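You operate a simulated robot arm through the tools that you are given. There is no shell and no other tool.

You run a simulated robot arm. Do the job below in one go: nothing can be reset, and whatever is moved stays where it is left.

JOB
Set right what has fallen over on the plain side of the table. At the end: the yellow oil carton, which lies on its side on the plain side of the table, stands upright there; the green milk carton, which lies on its side on the plain side of the table, stands upright there; the clear black band glass is on the orange saucer; the yellow mate tin stands where the clear black band glass stood; whatever was shut is shut again. Leave all else as you found it, and nothing knocked over. Set down upright: oil carton, green milk carton, black band glass.

Only the result counts: the job must be done as asked and must still hold three seconds after the hand-in. Knocking over, shifting, dropping, spilling or breaking anything else fails it.

ROBOT AND FRAMES
A 7-joint arm with a two-finger parallel gripper, fixed in place. Base frame: the origin is at the foot of the arm, x ahead of it, y to its left, z up; the work surface is at about z = 750. Readings come in mm, degrees, newtons and seconds.
With the tool pointing down near the work surface it reaches from about 300 to 680 mm from the base axis. Its first joint turns from -66.0 to 66.0 degrees. Payload 1.57 kg.
The tool frame sits at the grasp point between the pads (the TCP): z along the fingers, y along the line on which they close. The tips reach 30 mm beyond it. The gripper opens to 110 mm. The fingers are 24 mm wide and 12 mm thick; the gripper's body (48 by 112 mm) begins 78 mm behind the TCP.
Orientation is told as [roll, pitch, yaw] about the base's x, y, z axes, in that order, counted from this pose: with the fingers straight down and closing along the base's y, the tool's x points along the base's -x, its y along +y and its z along -z.

CONTROLS
- The arm moves only by the tool drive_tool. Its argument "motion" is a list of rows, each a list of 7 numbers: the closure in counts, from 0 (fully open) to 255 (shut), then the shift along the tool's x, y, z in mm, then the turn, a rotation vector about the tool's x, y, z in degrees. In form: [[gripper, tx, ty, tz, ax, ay, az], ...]. A call has 1 to 20 rows; each row is the pose to reach, as a shift and turn from the pose commanded when the call began, along the tool's axes at that moment. Each row takes 0.2 s and may step no farther than 50 mm and 8.6 degrees from the row before; otherwise, or with a gripper value out of range, the whole call is refused. Where a pose cannot be reached the arm comes as near as it can. A force on the tool above 40 N (or 10 N above the force at the start of the call, whichever is more), or a blocked arm, ends the call early, and 0.2 s more pass. Each finger travels about 108 mm/s and halts on what it meets, pressing with about 26 N; the grip force reading is that of the motor and also rises with nothing between the fingers. The clock runs only during rows and for 0.2 s after the last one: add rows that repeat a pose to give the fingers time. It gives the time, the measured TCP pose, the force on the tool (base axes), the opening and the grip force at its end, in the units of the frame above (readings bear some noise), with the torque about the TCP (base axes, N m) and any sound that the robot's microphone picked up.
- Cameras (640 x 400 px; columns grow to the right, rows downward): "scene" is fixed at [159.5, -388.8, 1385.5]; the picture's right is [0.80, -0.60, 0.00], its down [-0.44, -0.58, -0.68] and it looks along [0.41, 0.55, -0.73] (base axes); focal length 354 px, centre (320, 200). "wrist" rides on the gripper at [70, 16, -141] in the tool frame; the picture's right is [-0.23, 0.97, 0.00], its down [-0.86, -0.20, -0.48] and it looks along [-0.47, -0.11, 0.88] (tool axes); focal length 222 px, centre (320, 200). There is no depth. A picture from a camera that has moved, and an enlarged one, comes with that camera's place and axes in the base frame and with its lens. The place of the scene camera against the robot may be out by one fixed shift of up to 12 mm in any direction.
- snapshot(camera): a new picture of that camera. The clock stands still meanwhile.
- close_up(camera, box): a new picture of the part [left, top, right, bottom] of that camera's present view, enlarged. The clock stands still meanwhile.
- hand_in(): hands the job in; it is judged then, once.

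Nothing tells you positions but the pictures and the camera data. Unless the task says otherwise, let go and move clear before handing in.

The tools are called after "Emit:" as a command line: name --pt "numbers of a row" for each row, then --argument value for the rest, lists and objects as JSON in quotes. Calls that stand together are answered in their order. drive_tool: Moves the arm, as the interface text tells. Its arguments: {"type":"object","properties":{"motion":{"type":"array","items":{"type":"array","items":{"type":"number"}}}},"required":["motion"]} The other tools are called the same way: snapshot (camera) takes a picture; close_up (camera, box) takes an enlarged picture of a part of a camera's view; hand_in () hands the job in.

At the start:

```text
time_s: 0.0
position: [392.0, 35.9, 1045.4]
orientation: [0.0, 0.0, 0.0]
ft_force: [0.5, -0.6, -0.4]
wrist_torque: [0.01, 0.01, -0.06]
gripper_width: 110.0
gripper_force: 0.1
```

scene: 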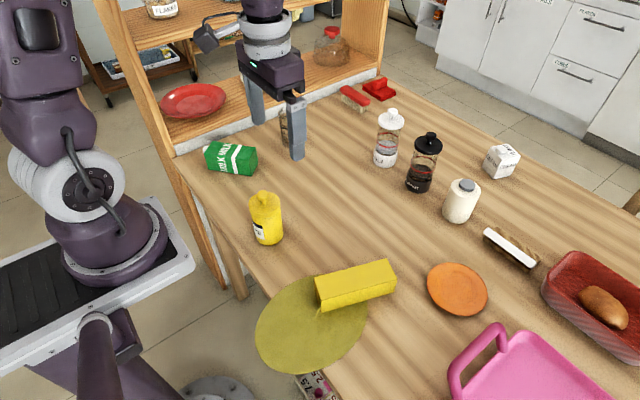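
wrist: 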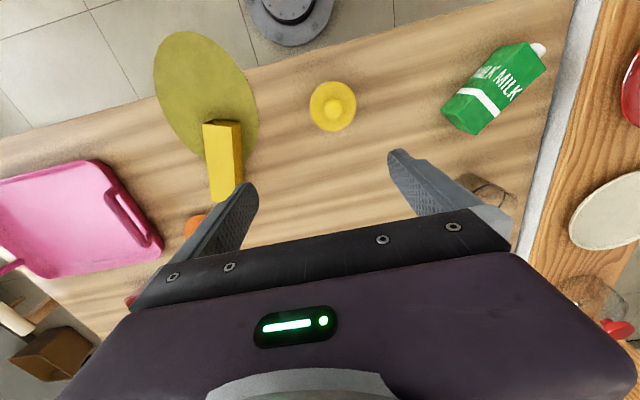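

I see a table with a green milk carton lying near the shelf, a yellow oil carton lying partly on an olive placemat, a yellow tin/bottle, some shakers and an orange saucer. I'll take closer pictures first to identify everything.

Emit:
close_up --camera "scene" --box '[180, 60, 340, 160]'

Emit:
close_up --camera "scene" --box '[340, 80, 540, 205]'

Emit:
close_up --camera "scene" --box '[240, 180, 500, 342]'

Emit:
close_up --camera "wrist" --box '[420, 20, 640, 220]'

```text
4.00 times, centred on (260, 110) of scene
camera zoom: at [159.5, -388.8, 1385.5], right [0.8, -0.6, 0.0], down [-0.44, -0.58, -0.68], along [0.41, 0.55, -0.73], focal length 1416 px, centre (560, 560)
```

zoom: 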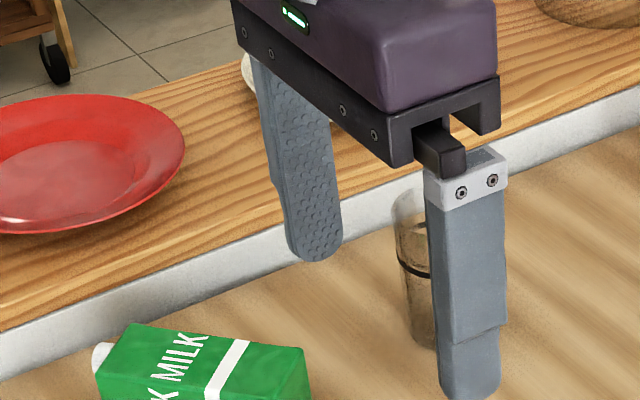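

```text
3.20 times, centred on (440, 142) of scene
camera zoom: at [159.5, -388.8, 1385.5], right [0.8, -0.6, 0.0], down [-0.44, -0.58, -0.68], along [0.41, 0.55, -0.73], focal length 1133 px, centre (-64, 384)
```

zoom: 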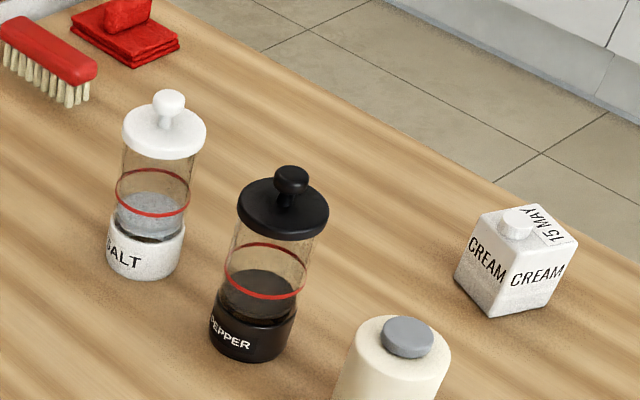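

```text
2.46 times, centred on (370, 261) of scene
camera zoom: at [159.5, -388.8, 1385.5], right [0.8, -0.6, 0.0], down [-0.44, -0.58, -0.68], along [0.41, 0.55, -0.73], focal length 872 px, centre (197, 50)
```

zoom: 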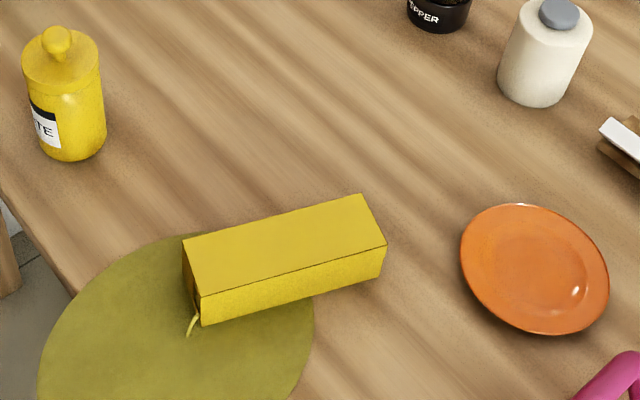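

```text
2.00 times, centred on (530, 120) of wrist
camera zoom: at [322.3, 49.7, 1187.4], right [0.23, 0.97, 0.0], down [0.86, -0.2, 0.48], along [0.47, -0.11, -0.88], focal length 444 px, centre (-100, 360)
```

zoom: 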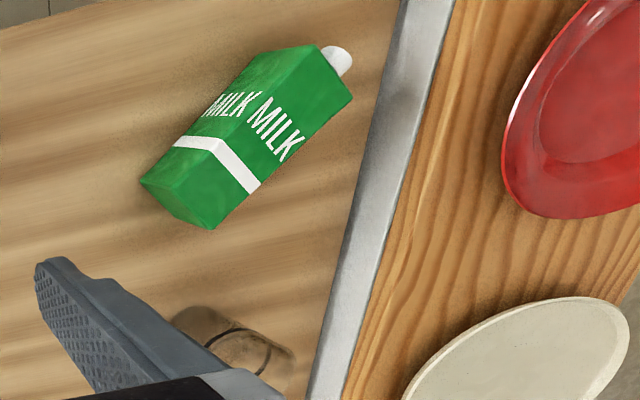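

The clear black band glass stands behind the gripper near the shelf edge, at roughly (590, 317). The milk carton is at about (480, 330), the mate tin at about (360, 62) and the oil carton at about (420, -150). I'll move the hand over there at height for better views.

Emit:
drive_tool --pt "0 -21 41 0 0 0 0" --pt "0 -42 82 0 0 0 0" --pt "0 -63 123 0 0 0 0" --pt "0 -80 164 0 0 0 0" --pt "0 -95 200 0 0 0 0" --pt "0 -105 230 0 0 0 0" --pt "0 -105 230 0 0 0 0"

Emit:
snapshot --camera "wrist"

Emit:
snapshot --camera "scene"

```text
time_s: 1.6
position: [497.5, 262.8, 1047.3]
orientation: [-0.1, -0.1, 0.1]
ft_force: [-0.2, -0.1, -0.1]
wrist_torque: [0.01, 0.0, 0.0]
gripper_width: 109.8
gripper_force: 0.1
```

```text
taken
camera wrist: at [427.1, 279.0, 1189.2], right [0.23, 0.97, 0.0], down [0.86, -0.2, 0.48], along [0.47, -0.11, -0.88], focal length 222 px, centre (320, 200)
```

wrist: 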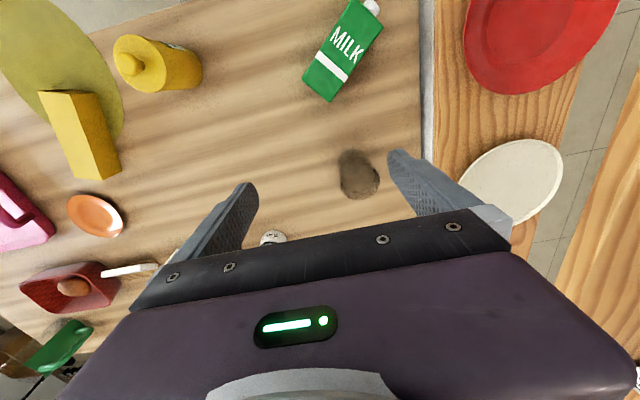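

```text
taken
```

scene: 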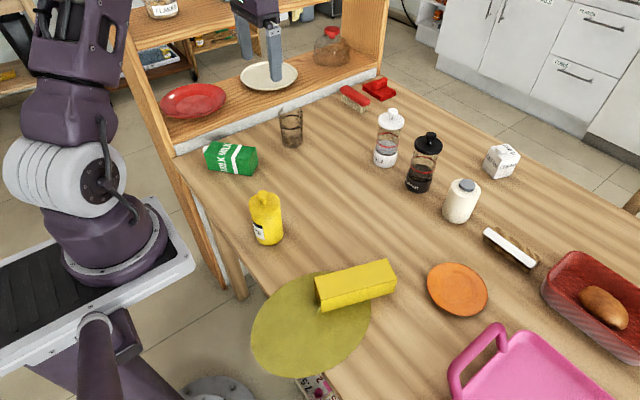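

The glass is now visible at scene pixel (291,127). I'll zoom in on the glass and milk in both views.

Emit:
close_up --camera "scene" --box '[190, 80, 350, 180]'

Emit:
close_up --camera "wrist" --box '[280, 0, 440, 100]'

Emit:
close_up --camera "wrist" --box '[300, 120, 428, 200]'

Emit:
close_up --camera "wrist" --box '[0, 20, 220, 160]'

Emit:
close_up --camera "wrist" --box '[0, 150, 220, 290]'

```text
4.00 times, centred on (270, 130) of scene
camera zoom: at [159.6, -388.8, 1385.5], right [0.8, -0.6, 0.0], down [-0.44, -0.58, -0.68], along [0.41, 0.55, -0.73], focal length 1416 px, centre (520, 480)
```

zoom: 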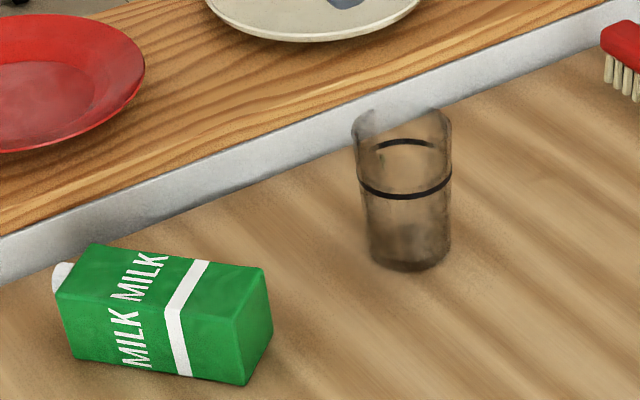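

```text
4.00 times, centred on (360, 50) of wrist
camera zoom: at [427.1, 279.0, 1189.2], right [0.23, 0.97, 0.0], down [0.86, -0.2, 0.48], along [0.47, -0.11, -0.88], focal length 888 px, centre (160, 800)
```

zoom: 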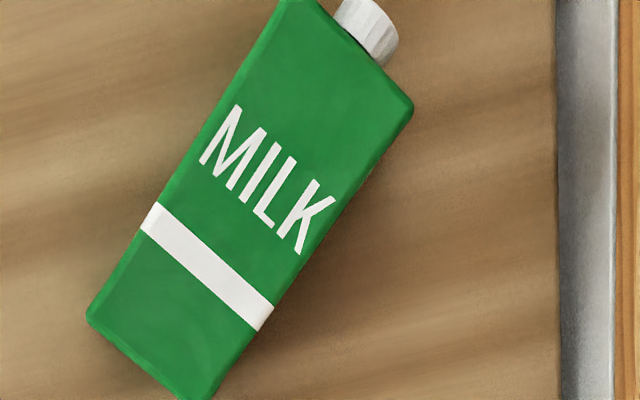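

```text
5.00 times, centred on (364, 160) of wrist
camera zoom: at [427.1, 279.0, 1189.2], right [0.23, 0.97, 0.0], down [0.86, -0.2, 0.48], along [0.47, -0.11, -0.88], focal length 1111 px, centre (100, 400)
```

zoom: 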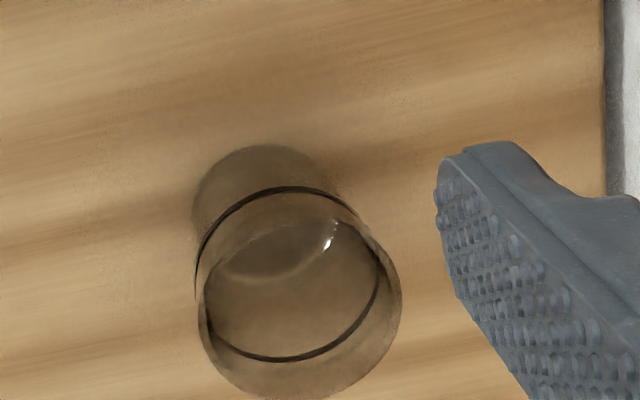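

```text
2.86 times, centred on (110, 90) of wrist
camera zoom: at [427.1, 279.0, 1189.2], right [0.23, 0.97, 0.0], down [0.86, -0.2, 0.48], along [0.47, -0.11, -0.88], focal length 635 px, centre (920, 514)
```

zoom: 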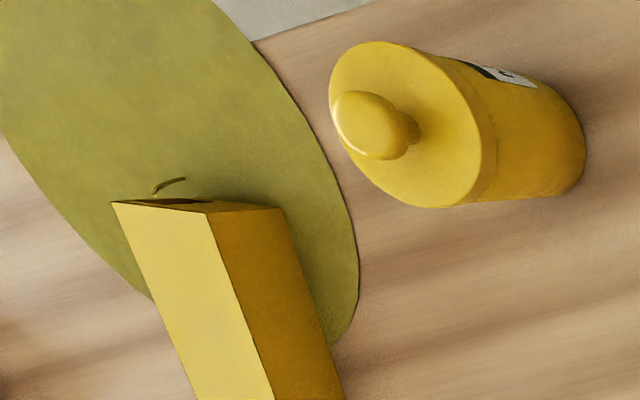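

```text
2.86 times, centred on (110, 220) of wrist
camera zoom: at [427.1, 279.0, 1189.2], right [0.23, 0.97, 0.0], down [0.86, -0.2, 0.48], along [0.47, -0.11, -0.88], focal length 635 px, centre (920, 143)
```

zoom: 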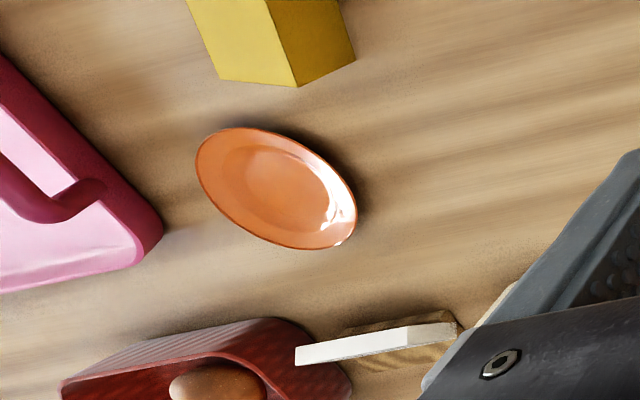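

The glass looks upright at about (595, 310), roughly 88 mm tall and 69 mm across the rim. The milk lies at about (404, 314) with its cap end toward the shelf, and the saucer is near (580, -279). I'll hover above the glass to refine its position.

Emit:
drive_tool --pt "0 -25 11 20 0 0 0" --pt "0 -50 22 40 0 0 0" --pt "0 -75 33 60 0 0 0" --pt "0 -98 44 85 0 0 0" --pt "0 -98 44 85 0 0 0"

Emit:
snapshot --camera "wrist"

Emit:
snapshot --camera "scene"

Emit:
close_up --camera "wrist" --box '[240, 80, 400, 180]'

```text
time_s: 2.8
position: [595.8, 307.5, 961.9]
orientation: [-0.1, 0.0, 0.0]
ft_force: [-0.6, 0.6, -0.4]
wrist_torque: [-0.01, -0.02, 0.01]
gripper_width: 109.8
gripper_force: 0.1
```

```text
taken
camera wrist: at [525.4, 323.0, 1102.7], right [0.23, 0.97, 0.0], down [0.86, -0.2, 0.48], along [0.47, -0.11, -0.88], focal length 222 px, centre (320, 200)
```

wrist: 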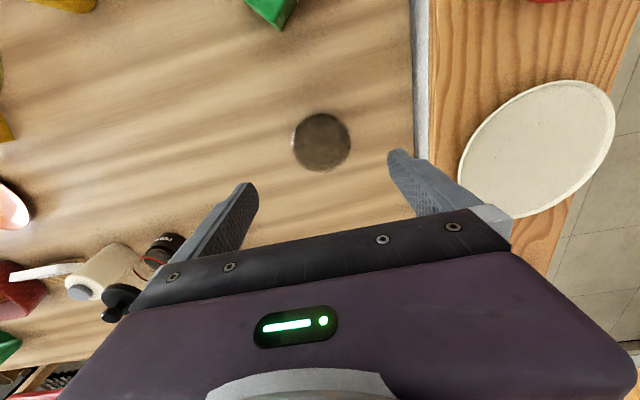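

```text
taken
```

scene: 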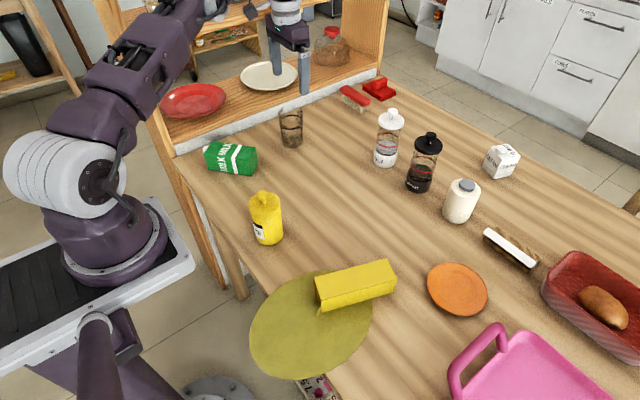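

```text
4.00 times, centred on (320, 130) of wrist
camera zoom: at [525.4, 323.0, 1102.7], right [0.23, 0.97, 0.0], down [0.86, -0.2, 0.48], along [0.47, -0.11, -0.88], focal length 888 px, centre (320, 480)
```

zoom: 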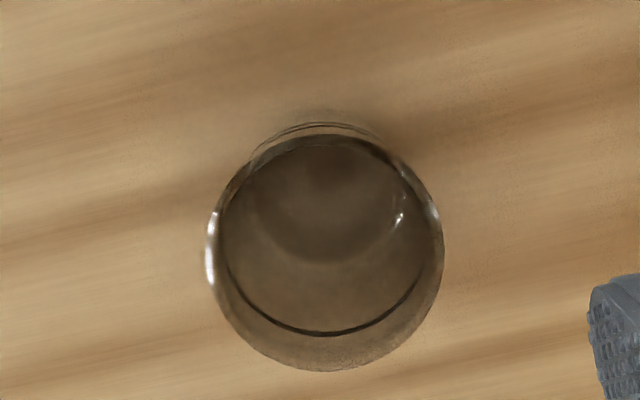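

The olive disc grows from picture to picture, so it is an oil puddle spreading from the carton's open top end, which points toward the base. That makes the oil carton urgent, so I'll do it first, and I'm moving the hand above it now with the fingers turned to close across it.

Emit:
drive_tool --pt "0 16 -43 1 0 0 1.9" --pt "0 32 -86 2 0 0 3.8" --pt "0 48 -129 3 0 0 5.7" --pt "0 64 -172 4 0 0 7.6" --pt "0 80 -215 5 0 0 9.5" --pt "0 96 -258 6 0 0 11.4" --pt "0 112 -301 7 0 0 13.3" --pt "0 128 -344 8 0 0 15.2" --pt "0 144 -387 9 0 0 17.1" --pt "0 160 -430 10 0 0 19.0" --pt "0 175 -471 10 0 0 20.8"

Emit:
snapshot --camera "wrist"

Emit:
snapshot --camera "scene"

Emit:
close_up --camera "wrist" --box '[220, 20, 420, 145]'

```text
time_s: 5.2
position: [421.1, -163.7, 950.9]
orientation: [0.0, 0.0, -20.8]
ft_force: [1.3, -0.7, -0.8]
wrist_torque: [0.03, -0.01, 0.01]
gripper_width: 110.2
gripper_force: 0.0
```

```text
taken
camera wrist: at [361.7, -124.8, 1092.6], right [0.56, 0.83, 0.0], down [0.73, -0.49, 0.48], along [0.4, -0.27, -0.88], focal length 222 px, centre (320, 200)
```

wrist: 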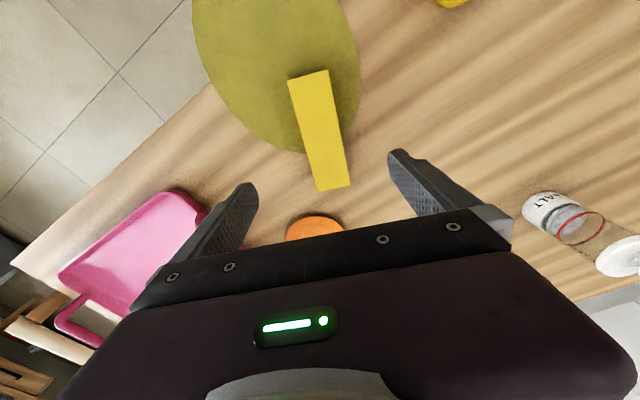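

```text
taken
```

scene: 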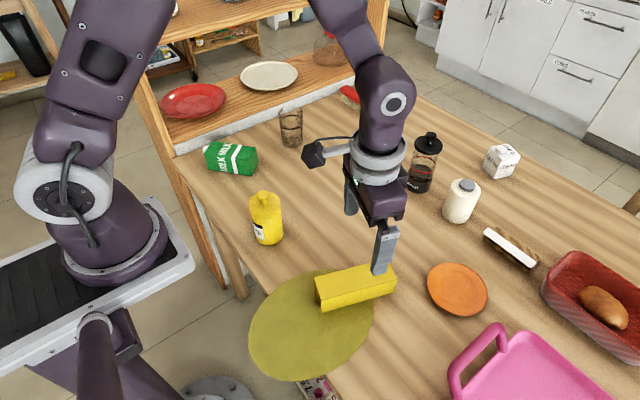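

```text
3.20 times, centred on (320, 82) of wrist
camera zoom: at [361.7, -124.8, 1092.6], right [0.56, 0.83, 0.0], down [0.73, -0.49, 0.48], along [0.4, -0.27, -0.88], focal length 711 px, centre (320, 576)
```

zoom: 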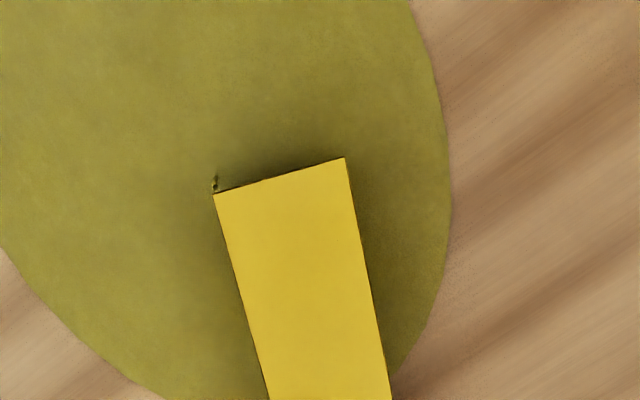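

The carton is 48×48×151 mm, centred at about (421, -160.5), and its spout end faces the base. Before gripping I'll test in free air how far the hand can tilt inward, since that decides how to swing the carton upright.

Emit:
drive_tool --pt "0 0 0 0 0 8.5 0" --pt "0 0 0 0 0 17 0" --pt "0 0 0 0 0 25.5 0" --pt "0 0 0 0 0 34 0" --pt "0 0 0 0 0 42.5 0" --pt "0 0 0 0 0 51 0" --pt "0 0 0 0 0 51 0"

Emit:
snapshot --camera "scene"

```text
time_s: 6.8
position: [420.1, -163.2, 949.3]
orientation: [0.0, 51.1, -20.8]
ft_force: [0.1, -0.3, 0.9]
wrist_torque: [-0.02, 0.01, 0.01]
gripper_width: 110.2
gripper_force: 0.0
```

```text
taken
```

scene: 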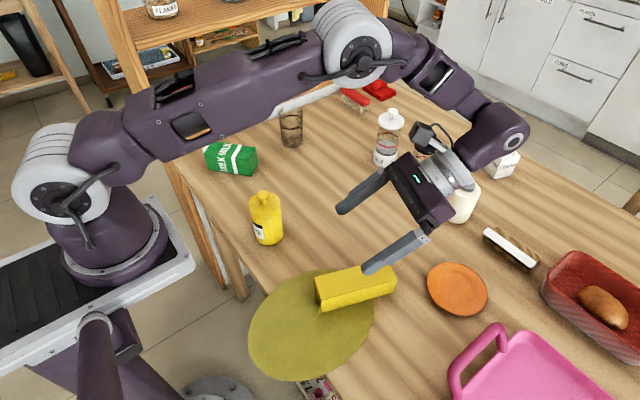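

The arm tilts inward 51° without trouble. So I'll grip the carton with the hand tilted 45° outward and later swing it 90° about the finger line to stand it up. I'm turning now and lowering with the fingers either side of the carton's middle.

Emit:
drive_tool --pt "0 0 0 0 0 -8 0" --pt "0 0 0 0 0 -16 0" --pt "0 0 0 0 0 -24 0" --pt "0 0 0 0 0 -32 0" --pt "0 -7.8 0 6.3 0 -40 0" --pt "0 -15.5 0 12.6 0 -48 0" --pt "0 -23.3 0 18.9 0 -56 0" --pt "0 -31.1 0 25.2 0 -64 0" --pt "0 -38.9 0 31.5 0 -72 0" --pt "0 -46.6 0 37.7 0 -80 0" --pt "0 -54.4 0 44 0 -88 0" --pt "0 -62.2 0 50.3 0 -96 0" --pt "0 -83.9 0 67.9 0 -96 0" --pt "0 -105.7 0 85.5 0 -96 0" --pt "0 -128.2 0 103.8 0 -96 0" --pt "0 -128.2 0 103.8 0 -96 0"

Emit:
snapshot --camera "scene"

Emit:
snapshot --camera "wrist"

Emit:
close_up --camera "scene" --box '[240, 200, 460, 338]'

```text
time_s: 10.2
position: [421.0, -163.5, 783.9]
orientation: [0.0, -45.0, -20.8]
ft_force: [-0.4, 0.7, -0.8]
wrist_torque: [0.03, 0.03, -0.03]
gripper_width: 110.2
gripper_force: 0.1
out of reach, approached as far as the arm can: row 11, 12, 13
```

```text
taken
```

scene: 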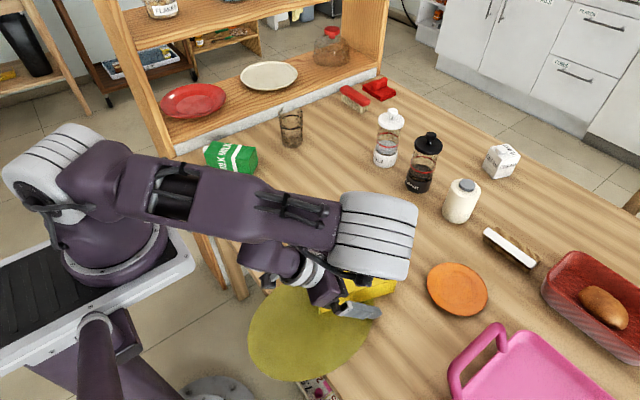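

```text
taken
camera wrist: at [288.6, -95.0, 835.0], right [0.5, 0.85, 0.16], down [0.18, -0.28, 0.94], along [0.85, -0.44, -0.29], focal length 222 px, centre (320, 200)
```

wrist: 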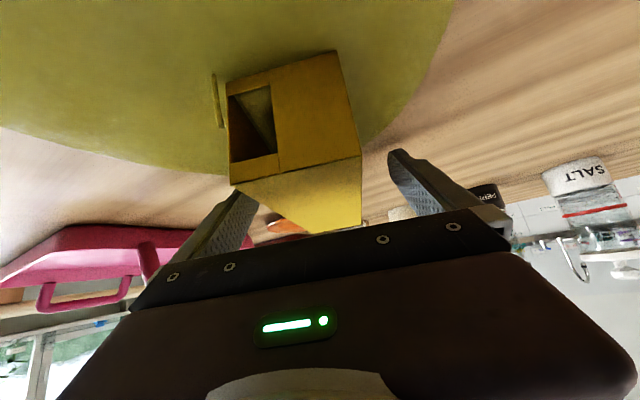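

```text
2.90 times, centred on (350, 269) of scene
camera zoom: at [159.6, -388.8, 1385.5], right [0.8, -0.6, 0.0], down [-0.44, -0.58, -0.68], along [0.41, 0.55, -0.73], focal length 1026 px, centre (233, 0)
```

zoom: 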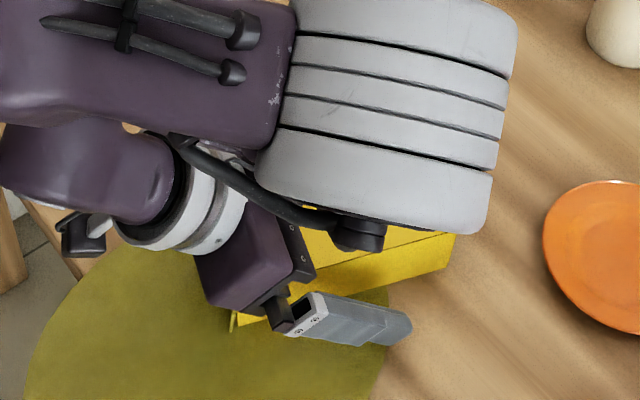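

The fingers straddle the carton's middle, and I can see the open hole in its end. I'll close on it now.

Emit:
drive_tool --pt "255 0 0 0 0 0 0" --pt "255 0 0 0 0 0 0" --pt "255 0 0 0 0 0 0"

```text
time_s: 11.0
position: [422.0, -162.9, 783.9]
orientation: [0.0, -45.0, -20.8]
ft_force: [0.5, 0.2, -0.2]
wrist_torque: [0.0, -0.05, 0.04]
gripper_width: 49.2
gripper_force: 25.6
```

The grip holds at 49 mm and 25.6 N. I'll lift and swing the open end upward in one smooth arc.

Emit:
drive_tool --pt "255 -8.5 0 -8.5 0 0 0" --pt "255 -19.8 0 -19.8 0 7 0" --pt "255 -31.8 0 -31.8 0 14 0" --pt "255 -42.4 0 -42.4 0 22 0" --pt "255 -50.9 0 -50.9 0 30 0" --pt "255 -58 0 -58 0 38 0" --pt "255 -63.6 0 -63.6 0 46 0" --pt "255 -67.2 0 -67.2 0 54 0" --pt "255 -68.6 0 -68.6 0 62 0" --pt "255 -68.6 0 -68.6 0 70 0" --pt "255 -68.6 0 -68.6 0 78 0" --pt "255 -68.6 0 -68.6 0 84 0" --pt "255 -68.6 0 -68.6 0 90 0" --pt "255 -68.6 0 -68.6 0 90 0"

Emit:
snapshot --camera "scene"

Emit:
snapshot --camera "wrist"

```text
time_s: 14.0
position: [419.1, -163.0, 882.1]
orientation: [-0.1, 45.2, -20.8]
ft_force: [-0.7, 0.7, -1.9]
wrist_torque: [-0.02, -0.08, 0.02]
gripper_width: 48.8
gripper_force: 26.0
```

```text
taken
```

scene: 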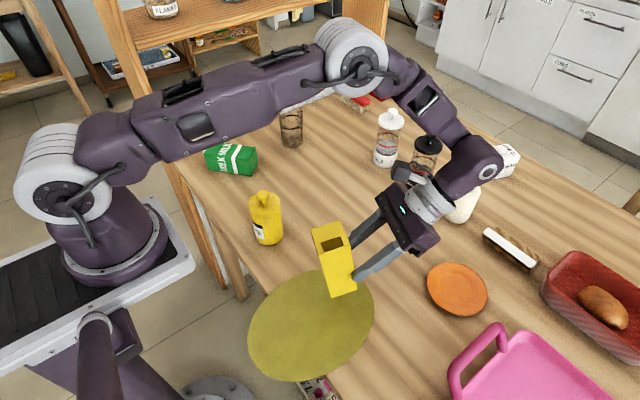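

```text
taken
camera wrist: at [472.7, -166.3, 1031.7], right [0.5, 0.85, -0.16], down [0.81, -0.52, -0.27], along [-0.31, 0.0, -0.95], focal length 222 px, centre (320, 200)
```

wrist: 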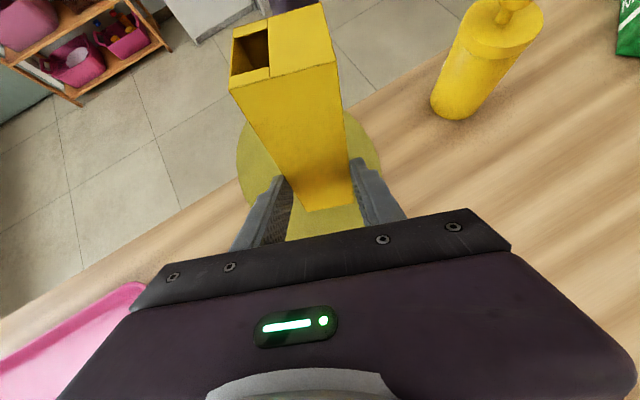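

The carton hangs upright with its opening on top and the oil has stopped. I'll carry it outward to clear plain table at about (480, -150) and lower it to just above the surface.

Emit:
drive_tool --pt "255 -14.7 11.2 -14.7 0 0 0" --pt "255 -29.4 22.5 -29.4 0 0 0" --pt "255 -44.1 33.7 -44.1 0 0 0" --pt "255 -61.8 33.7 -26.4 0 0 0" --pt "255 -78 33.7 -10.2 0 0 0" --pt "255 -78 33.7 -10.2 0 0 0"

Emit:
snapshot --camera "scene"

Emit:
close_up --camera "scene" --box '[300, 180, 460, 280]'

```text
time_s: 15.4
position: [491.5, -153.7, 836.3]
orientation: [0.1, 44.7, -20.8]
ft_force: [0.0, -0.2, -2.6]
wrist_torque: [-0.02, -0.06, -0.01]
gripper_width: 48.7
gripper_force: 25.7
```

```text
taken
```

scene: 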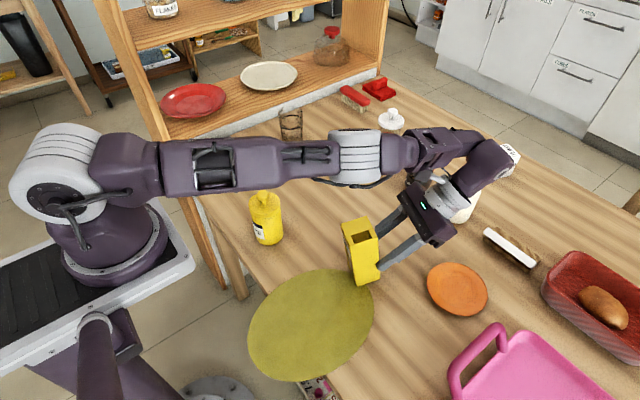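

```text
4.00 times, centred on (380, 230) of scene
camera zoom: at [159.6, -388.9, 1385.5], right [0.8, -0.6, 0.0], down [-0.44, -0.58, -0.68], along [0.41, 0.55, -0.73], focal length 1416 px, centre (80, 80)
```

zoom: 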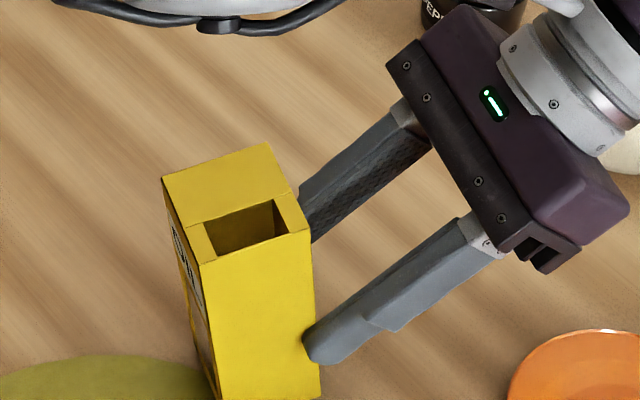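

The carton hangs about 10 mm above clear table. Before going lower I'll check that the arm's links are not touching the shakers.

Emit:
close_up --camera "scene" --box '[360, 90, 540, 202]'

Emit:
snapshot --camera "wrist"

```text
3.56 times, centred on (450, 146) of scene
camera zoom: at [159.6, -388.9, 1385.5], right [0.8, -0.6, 0.0], down [-0.44, -0.58, -0.68], along [0.41, 0.55, -0.73], focal length 1259 px, centre (-142, 392)
```

zoom: 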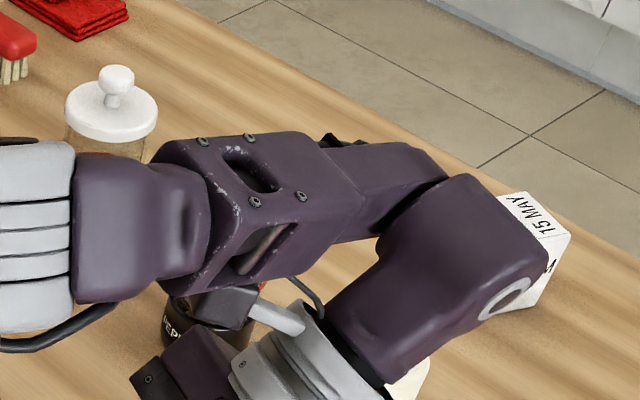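

```text
taken
camera wrist: at [542.9, -157.8, 985.6], right [0.5, 0.85, -0.16], down [0.81, -0.52, -0.26], along [-0.31, 0.0, -0.95], focal length 222 px, centre (320, 200)
```

wrist: 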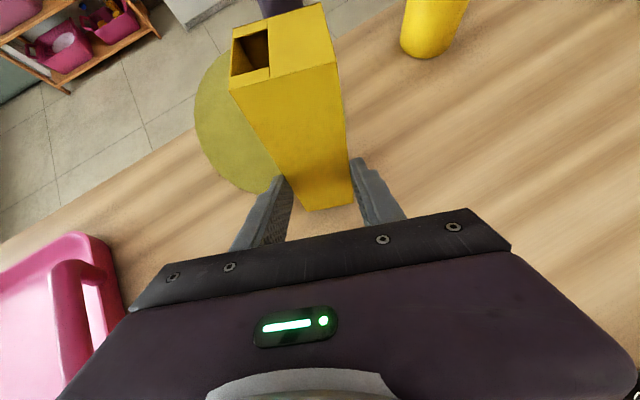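

The links are well clear above the shakers. I'll lower in small steps and watch the force.

Emit:
drive_tool --pt "255 -2.1 0 2.1 0 0 0" --pt "255 -4.2 0 4.2 0 0 0" --pt "255 -5.7 0 5.7 0 0 0" --pt "255 -6.4 0 6.4 0 0 0" --pt "255 -7.1 0 7.1 0 0 0" --pt "255 -7.1 0 7.1 0 0 0"

Emit:
close_up --camera "scene" --box '[320, 200, 440, 300]'

```text
time_s: 16.8
position: [490.1, -153.2, 832.7]
orientation: [-0.1, 44.8, -20.8]
ft_force: [-0.5, -0.2, -2.6]
wrist_torque: [-0.05, -0.1, 0.01]
gripper_width: 49.0
gripper_force: 26.6
out of reach, approached as far as the arm can: row 2, 3, 4, 5, 6
```

```text
4.00 times, centred on (380, 250) of scene
camera zoom: at [159.6, -388.9, 1385.5], right [0.8, -0.6, 0.0], down [-0.44, -0.58, -0.68], along [0.41, 0.55, -0.73], focal length 1416 px, centre (80, 0)
```

zoom: 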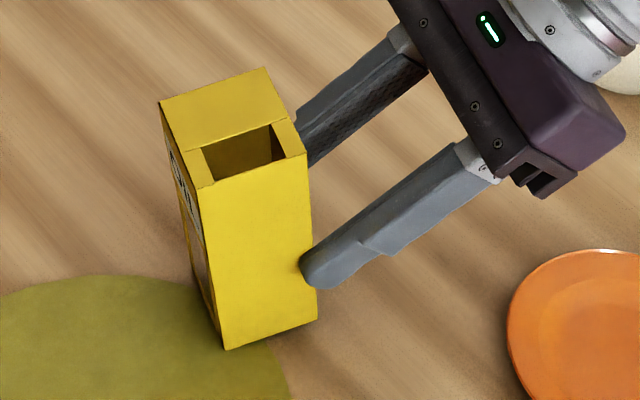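

The arm runs out of reach at this radius while still about 8 mm up. I'll bring the carton a little inward and sideways to about (472, -74), which is off the puddle and well away from the tin.

Emit:
drive_tool --pt "255 7.4 0 -7.4 0 0 0" --pt "255 15.9 23 1.1 1.96 0 -1.96" --pt "255 24.3 46.1 9.5 3.9 0 -3.9" --pt "255 32.8 69.1 18 5.87 0 -5.87" --pt "255 28.6 69.1 22.2 5.87 0 -5.87" --pt "255 28.6 69.1 22.2 5.87 0 -5.87"

Emit:
close_up --camera "scene" --box '[300, 180, 460, 280]'

Emit:
snapshot --camera "scene"

```text
time_s: 18.2
position: [480.2, -75.1, 837.2]
orientation: [0.0, 44.9, -12.5]
ft_force: [-0.7, -1.0, -2.2]
wrist_torque: [0.0, -0.07, 0.01]
gripper_width: 48.8
gripper_force: 25.3
```

```text
4.00 times, centred on (380, 230) of scene
camera zoom: at [159.6, -388.8, 1385.5], right [0.8, -0.6, 0.0], down [-0.44, -0.58, -0.68], along [0.41, 0.55, -0.73], focal length 1416 px, centre (80, 80)
```

zoom: 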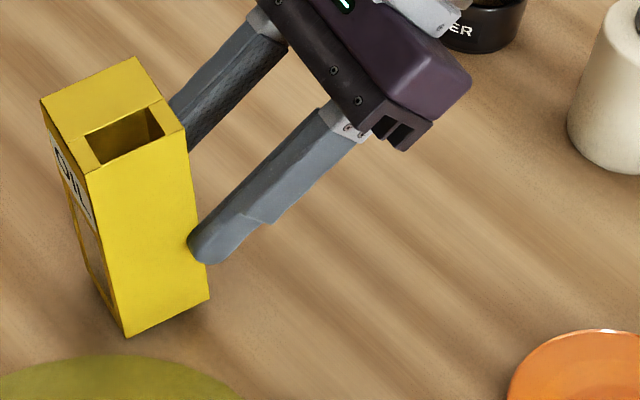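

```text
taken
```

scene: 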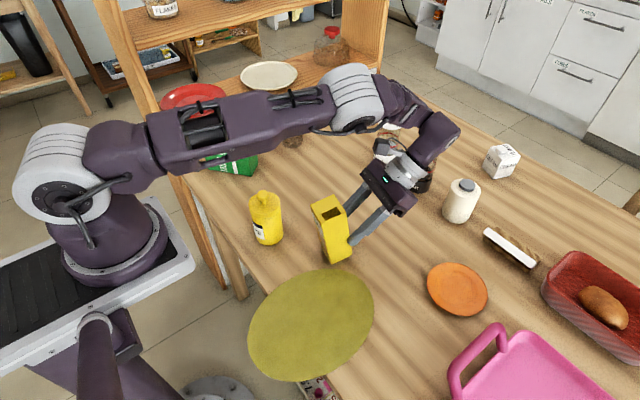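

The carton is above clear wood and the links clear the pepper. I'll keep lowering in small steps.

Emit:
drive_tool --pt "255 -2.8 0 2.8 0 0 0" --pt "255 -5.7 0 5.7 0 0 0" --pt "255 -7.1 0 7.1 0 0 0" --pt "255 -7.8 0 7.8 0 0 0" --pt "255 -7.8 0 7.8 0 0 0"

Emit:
close_up --camera "scene" --box '[300, 180, 420, 280]'

```text
time_s: 19.4
position: [481.1, -76.9, 825.3]
orientation: [0.1, 45.0, -12.6]
ft_force: [11.3, -0.6, 25.0]
wrist_torque: [0.14, 0.6, -0.08]
gripper_width: 49.0
gripper_force: 25.5
```

```text
4.00 times, centred on (360, 230) of scene
camera zoom: at [159.4, -388.8, 1385.5], right [0.8, -0.6, 0.0], down [-0.44, -0.58, -0.68], along [0.41, 0.55, -0.73], focal length 1416 px, centre (160, 80)
```

zoom: 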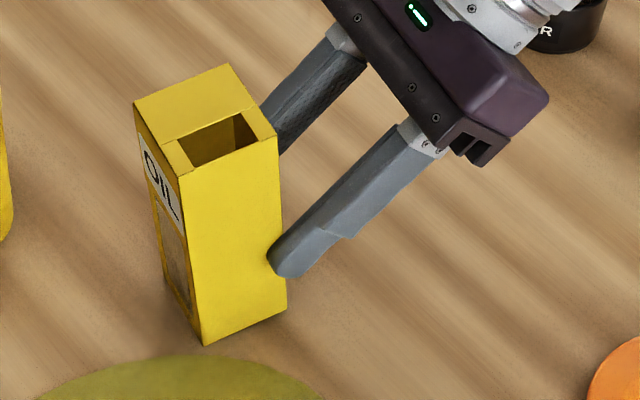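

The carton is on the table, reading 25 N. I'll ease up a fraction, then open gently.

Emit:
drive_tool --pt "255 0.5 0 -0.5 0 0 0" --pt "255 0.6 0 -0.6 0 0 0"

```text
time_s: 20.0
position: [480.2, -76.2, 825.3]
orientation: [0.0, 45.1, -12.4]
ft_force: [-0.3, 0.2, 9.0]
wrist_torque: [0.09, 0.53, 0.01]
gripper_width: 49.0
gripper_force: 25.6
```

Emit:
drive_tool --pt "130 0.2 0 -0.2 0 0 0" --pt "110 0.2 0 -0.2 0 0 0" --pt "60 0.2 0 -0.2 0 0 0" --pt "40 0.2 0 -0.2 0 0 0" --pt "40 0.2 0 -0.2 0 0 0"

Emit:
close_up --camera "scene" --box '[300, 180, 420, 280]'

Emit:
snapshot --camera "wrist"

```text
time_s: 21.2
position: [482.7, -76.8, 825.6]
orientation: [0.0, 45.0, -12.5]
ft_force: [0.3, 0.5, 0.0]
wrist_torque: [-0.02, 0.0, -0.02]
gripper_width: 92.7
gripper_force: 0.1
```

```text
4.00 times, centred on (360, 230) of scene
camera zoom: at [159.5, -388.8, 1385.5], right [0.8, -0.6, 0.0], down [-0.44, -0.58, -0.68], along [0.41, 0.55, -0.73], focal length 1416 px, centre (160, 80)
```

zoom: 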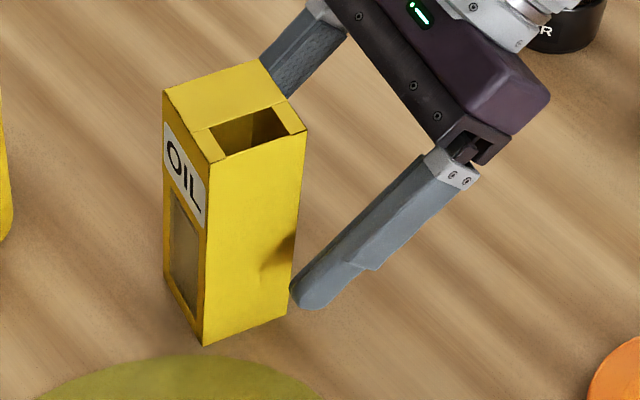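

```text
taken
camera wrist: at [534.2, -72.2, 976.2], right [0.37, 0.92, -0.16], down [0.88, -0.4, -0.27], along [-0.31, -0.04, -0.95], focal length 222 px, centre (320, 200)
```

wrist: 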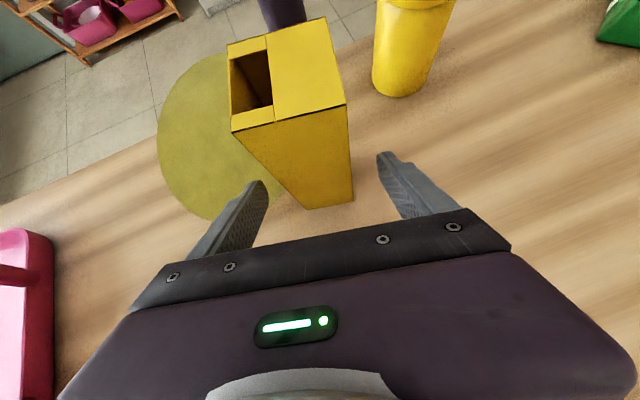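

The oil carton now stands free and upright. I'll withdraw upward and level the hand to pointing straight down.

Emit:
drive_tool --pt "40 24.7 0 -31.8 0 0 0" --pt "40 48.1 0 -65 0 0 0" --pt "40 70.7 0 -99 0 0 0" --pt "0 91.9 0 -120.2 0 0 0" --pt "0 91.9 0 -120.2 0 -7.5 0" --pt "0 91.9 0 -120.2 0 -15 0" --pt "0 91.9 0 -120.2 0 -22.5 0" --pt "0 91.9 0 -120.2 0 -30 0" --pt "0 91.9 0 -120.2 0 -37.5 0" --pt "0 91.9 0 -120.2 0 -45 0" --pt "0 91.9 0 -120.2 0 -45 0"

Emit:
snapshot --camera "scene"

Emit:
snapshot --camera "wrist"

```text
time_s: 23.6
position: [500.4, -80.4, 977.0]
orientation: [0.0, -0.1, -12.4]
ft_force: [-0.3, 0.6, -0.1]
wrist_torque: [0.0, -0.01, 0.04]
gripper_width: 110.1
gripper_force: 0.1
```

```text
taken
```

scene: 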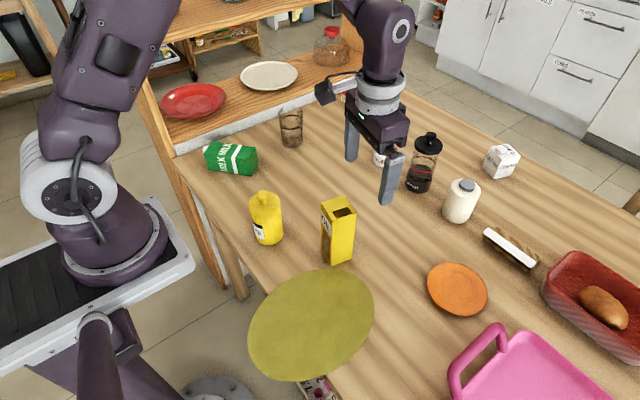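

```text
taken
camera wrist: at [435.7, -50.4, 1118.6], right [0.43, 0.9, 0.0], down [0.79, -0.38, 0.48], along [0.43, -0.21, -0.88], focal length 222 px, centre (320, 200)
```

wrist: 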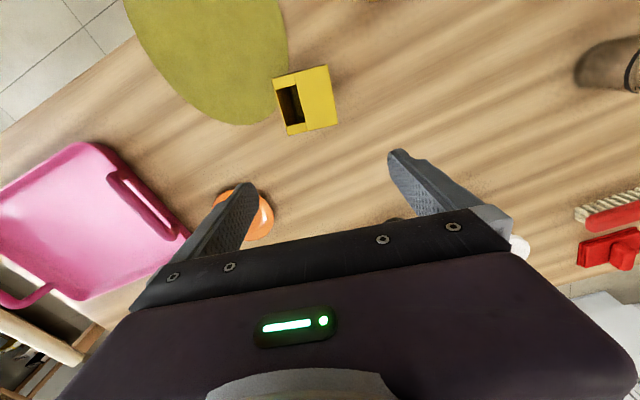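

The oil carton is standing and the oil has stopped spreading. Before fetching the glass I'll look straight down at the saucer to get its exact place.

Emit:
drive_tool --pt "0 -18.4 -36.9 0 0 0 -3.1" --pt "0 -36.8 -73.8 0 0 0 -6.2" --pt "0 -55.2 -110.7 0 0 0 -9.4" --pt "0 -73.6 -147.5 0 0 0 -12.5" --pt "0 -73.6 -147.5 0 0 0 -12.5"

Emit:
snapshot --camera "wrist"

Emit:
close_up --camera "wrist" --box '[230, 80, 410, 192]'

Emit:
close_up --camera "scene" --box '[400, 220, 560, 320]'

```text
time_s: 24.8
position: [540.9, -240.1, 975.1]
orientation: [0.0, 0.0, 0.0]
ft_force: [0.3, -0.8, -0.8]
wrist_torque: [-0.01, -0.01, -0.01]
gripper_width: 110.1
gripper_force: 0.1
```

```text
taken
camera wrist: at [471.1, -225.6, 1116.9], right [0.23, 0.97, 0.0], down [0.86, -0.2, 0.48], along [0.47, -0.11, -0.88], focal length 222 px, centre (320, 200)
```

wrist: 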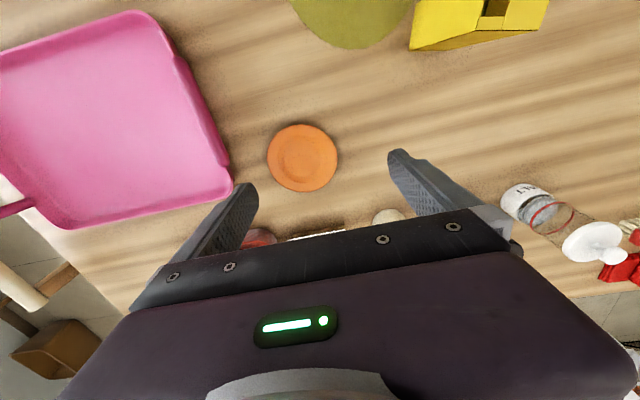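

```text
3.56 times, centred on (320, 136) of wrist
camera zoom: at [471.1, -225.6, 1116.9], right [0.23, 0.97, 0.0], down [0.86, -0.2, 0.48], along [0.47, -0.11, -0.88], focal length 790 px, centre (320, 428)
```

zoom: 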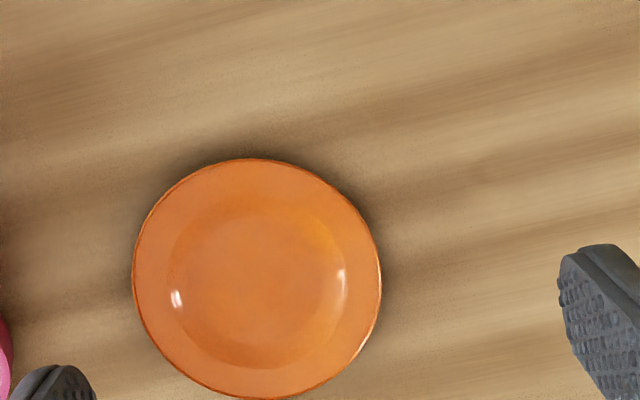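

```text
4.00 times, centred on (480, 270) of scene
camera zoom: at [159.5, -388.9, 1385.5], right [0.8, -0.6, 0.0], down [-0.44, -0.58, -0.68], along [0.41, 0.55, -0.73], focal length 1416 px, centre (-320, -80)
```

zoom: 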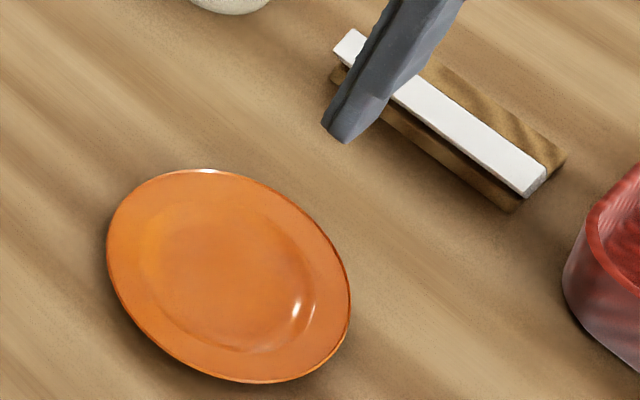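

The saucer is centred at about (576.5, -280.5), with a rim about 115 mm across. Next I'll go back above the glass.

Emit:
drive_tool --pt "0 -4 45 0 0 0 0" --pt "0 -8 91 0 0 0 0" --pt "0 -13 137 0 0 0 0" --pt "0 -17 183 0 0 0 0" --pt "0 -21 229 0 0 0 0" --pt "0 -26 275 0 0 0 0" --pt "0 -30 321 0 0 0 0" --pt "0 -35 367 0 0 0 0" --pt "0 -39 413 5 0 0 0" --pt "0 -44 459 15 0 0 0" --pt "0 -48 505 35 0 0 0" --pt "0 -52.5 550.7 55 0 0 0" --pt "0 -52.5 550.7 55 0 0 0"

Emit:
snapshot --camera "wrist"

Emit:
close_up --camera "wrist" --box '[240, 80, 400, 180]'

Emit:
close_up --camera "scene" --box '[230, 60, 390, 160]'

```text
refused: row 11 steps farther than a row can; nothing moved
```

```text
taken
camera wrist: at [471.1, -225.6, 1116.9], right [0.23, 0.97, 0.0], down [0.86, -0.2, 0.48], along [0.47, -0.11, -0.88], focal length 222 px, centre (320, 200)
```

wrist: 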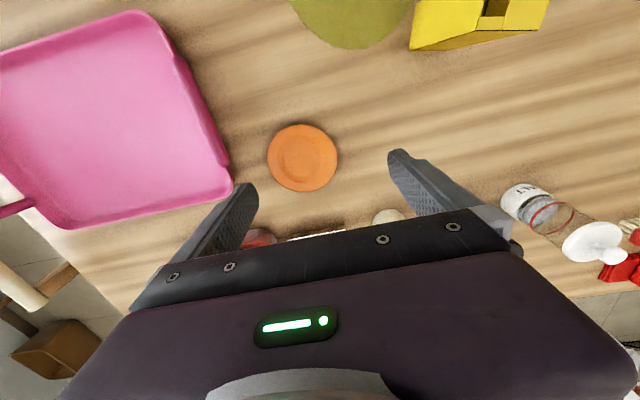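

```text
4.00 times, centred on (320, 130) of wrist
camera zoom: at [471.1, -225.6, 1116.9], right [0.23, 0.97, 0.0], down [0.86, -0.2, 0.48], along [0.47, -0.11, -0.88], focal length 888 px, centre (320, 480)
```

zoom: 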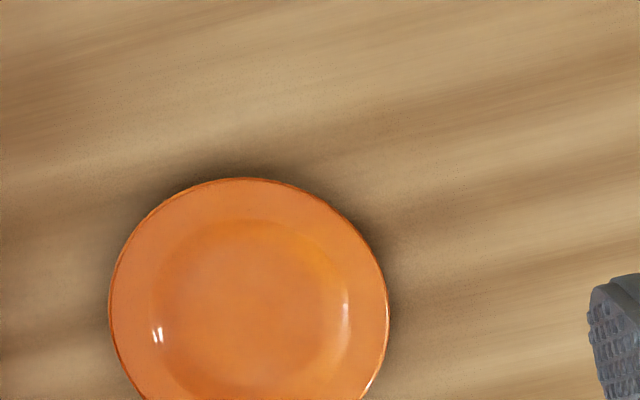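

```text
4.00 times, centred on (310, 110) of scene
camera zoom: at [159.5, -388.9, 1385.5], right [0.8, -0.6, 0.0], down [-0.44, -0.58, -0.68], along [0.41, 0.55, -0.73], focal length 1416 px, centre (360, 560)
```

zoom: 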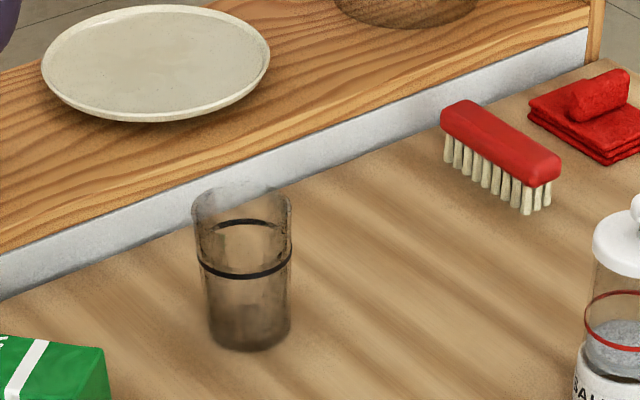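

The move was refused because one step was too long and nothing moved. I'll repeat it with smaller steps.

Emit:
drive_tool --pt "0 -4 44 0 0 0 0" --pt "0 -8 88 0 0 0 0" --pt "0 -12 132 0 0 0 0" --pt "0 -17 176 0 0 0 0" --pt "0 -21 220 0 0 0 0" --pt "0 -25 264 0 0 0 0" --pt "0 -29 308 0 0 0 0" --pt "0 -33 352 0 0 0 0" --pt "0 -37 396 5 0 0 0" --pt "0 -42 440 10 0 0 0" --pt "0 -46 480 20 0 0 0" --pt "0 -50 518 35 0 0 0" --pt "0 -52.5 550.7 55 0 0 0" --pt "0 -52.5 550.7 55 0 0 0"

Emit:
snapshot --camera "wrist"

Emit:
close_up --camera "wrist" --box '[240, 80, 400, 180]'

Emit:
close_up --camera "scene" --box '[230, 60, 390, 160]'

```text
time_s: 27.8
position: [593.3, 308.9, 921.1]
orientation: [0.0, 0.0, -0.1]
ft_force: [-0.1, -0.4, 0.1]
wrist_torque: [0.01, 0.03, -0.02]
gripper_width: 110.1
gripper_force: 0.1
```

```text
taken
camera wrist: at [523.0, 324.2, 1064.3], right [0.23, 0.97, 0.0], down [0.86, -0.2, 0.48], along [0.47, -0.11, -0.88], focal length 222 px, centre (320, 200)
```

wrist: 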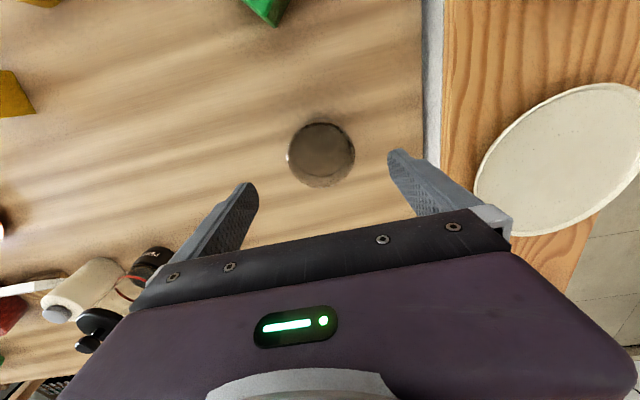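

```text
4.00 times, centred on (320, 130) of wrist
camera zoom: at [523.0, 324.2, 1064.3], right [0.23, 0.97, 0.0], down [0.86, -0.2, 0.48], along [0.47, -0.11, -0.88], focal length 888 px, centre (320, 480)
```

zoom: 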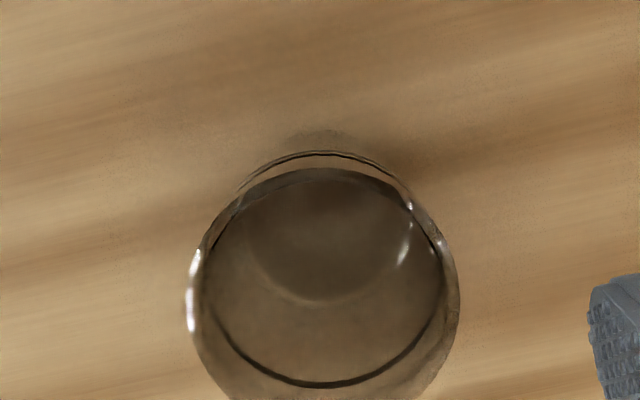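

```text
4.00 times, centred on (310, 110) of scene
camera zoom: at [159.6, -388.8, 1385.5], right [0.8, -0.6, 0.0], down [-0.44, -0.58, -0.68], along [0.41, 0.55, -0.73], focal length 1416 px, centre (360, 560)
```

zoom: 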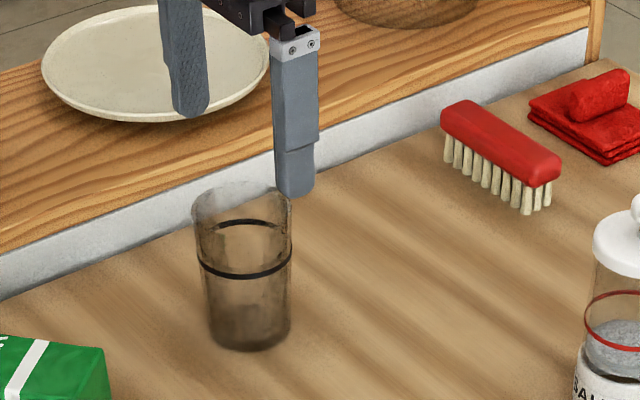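

The glass rim is centred at about (591, 309.5), right between the open fingers. I'll lower around it to z ≈ 805.

Emit:
drive_tool --pt "0 1 0.5 30 0 0 0" --pt "0 2 0.5 60 0 0 0" --pt "0 2 0.5 90 0 0 0" --pt "0 2 0.5 116 0 0 0" --pt "0 2 0.5 116 0 0 0"

Emit:
snapshot --camera "wrist"

Emit:
close_up --camera "scene" --box '[230, 60, 390, 160]'

```text
time_s: 29.0
position: [591.0, 308.9, 806.2]
orientation: [0.0, 0.0, 0.0]
ft_force: [-0.1, 0.4, -0.9]
wrist_torque: [0.01, 0.03, -0.03]
gripper_width: 109.8
gripper_force: 0.0
```

```text
taken
camera wrist: at [521.2, 325.1, 948.7], right [0.23, 0.97, 0.0], down [0.86, -0.2, 0.48], along [0.47, -0.11, -0.88], focal length 222 px, centre (320, 200)
```

wrist: 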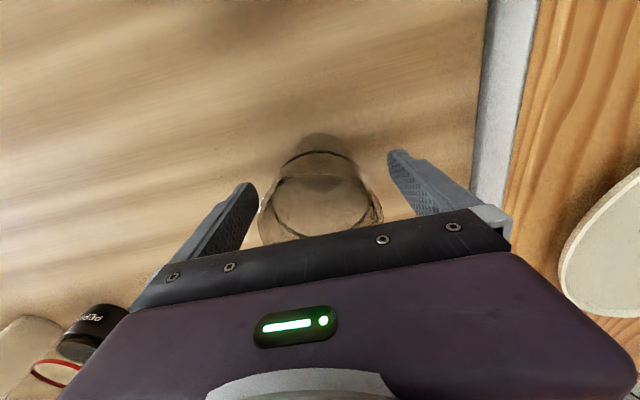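

```text
4.00 times, centred on (310, 110) of scene
camera zoom: at [159.5, -388.8, 1385.5], right [0.8, -0.6, 0.0], down [-0.44, -0.58, -0.68], along [0.41, 0.55, -0.73], focal length 1416 px, centre (360, 560)
```

zoom: 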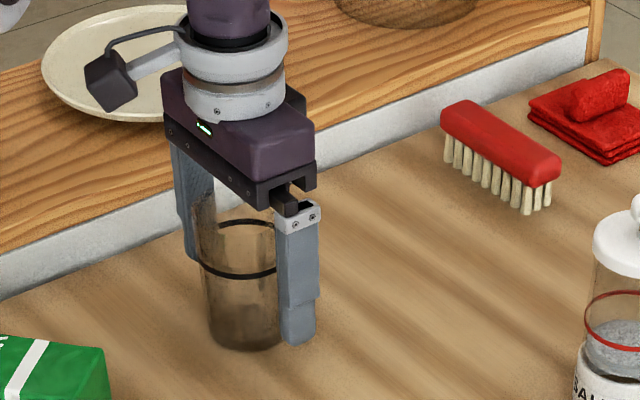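

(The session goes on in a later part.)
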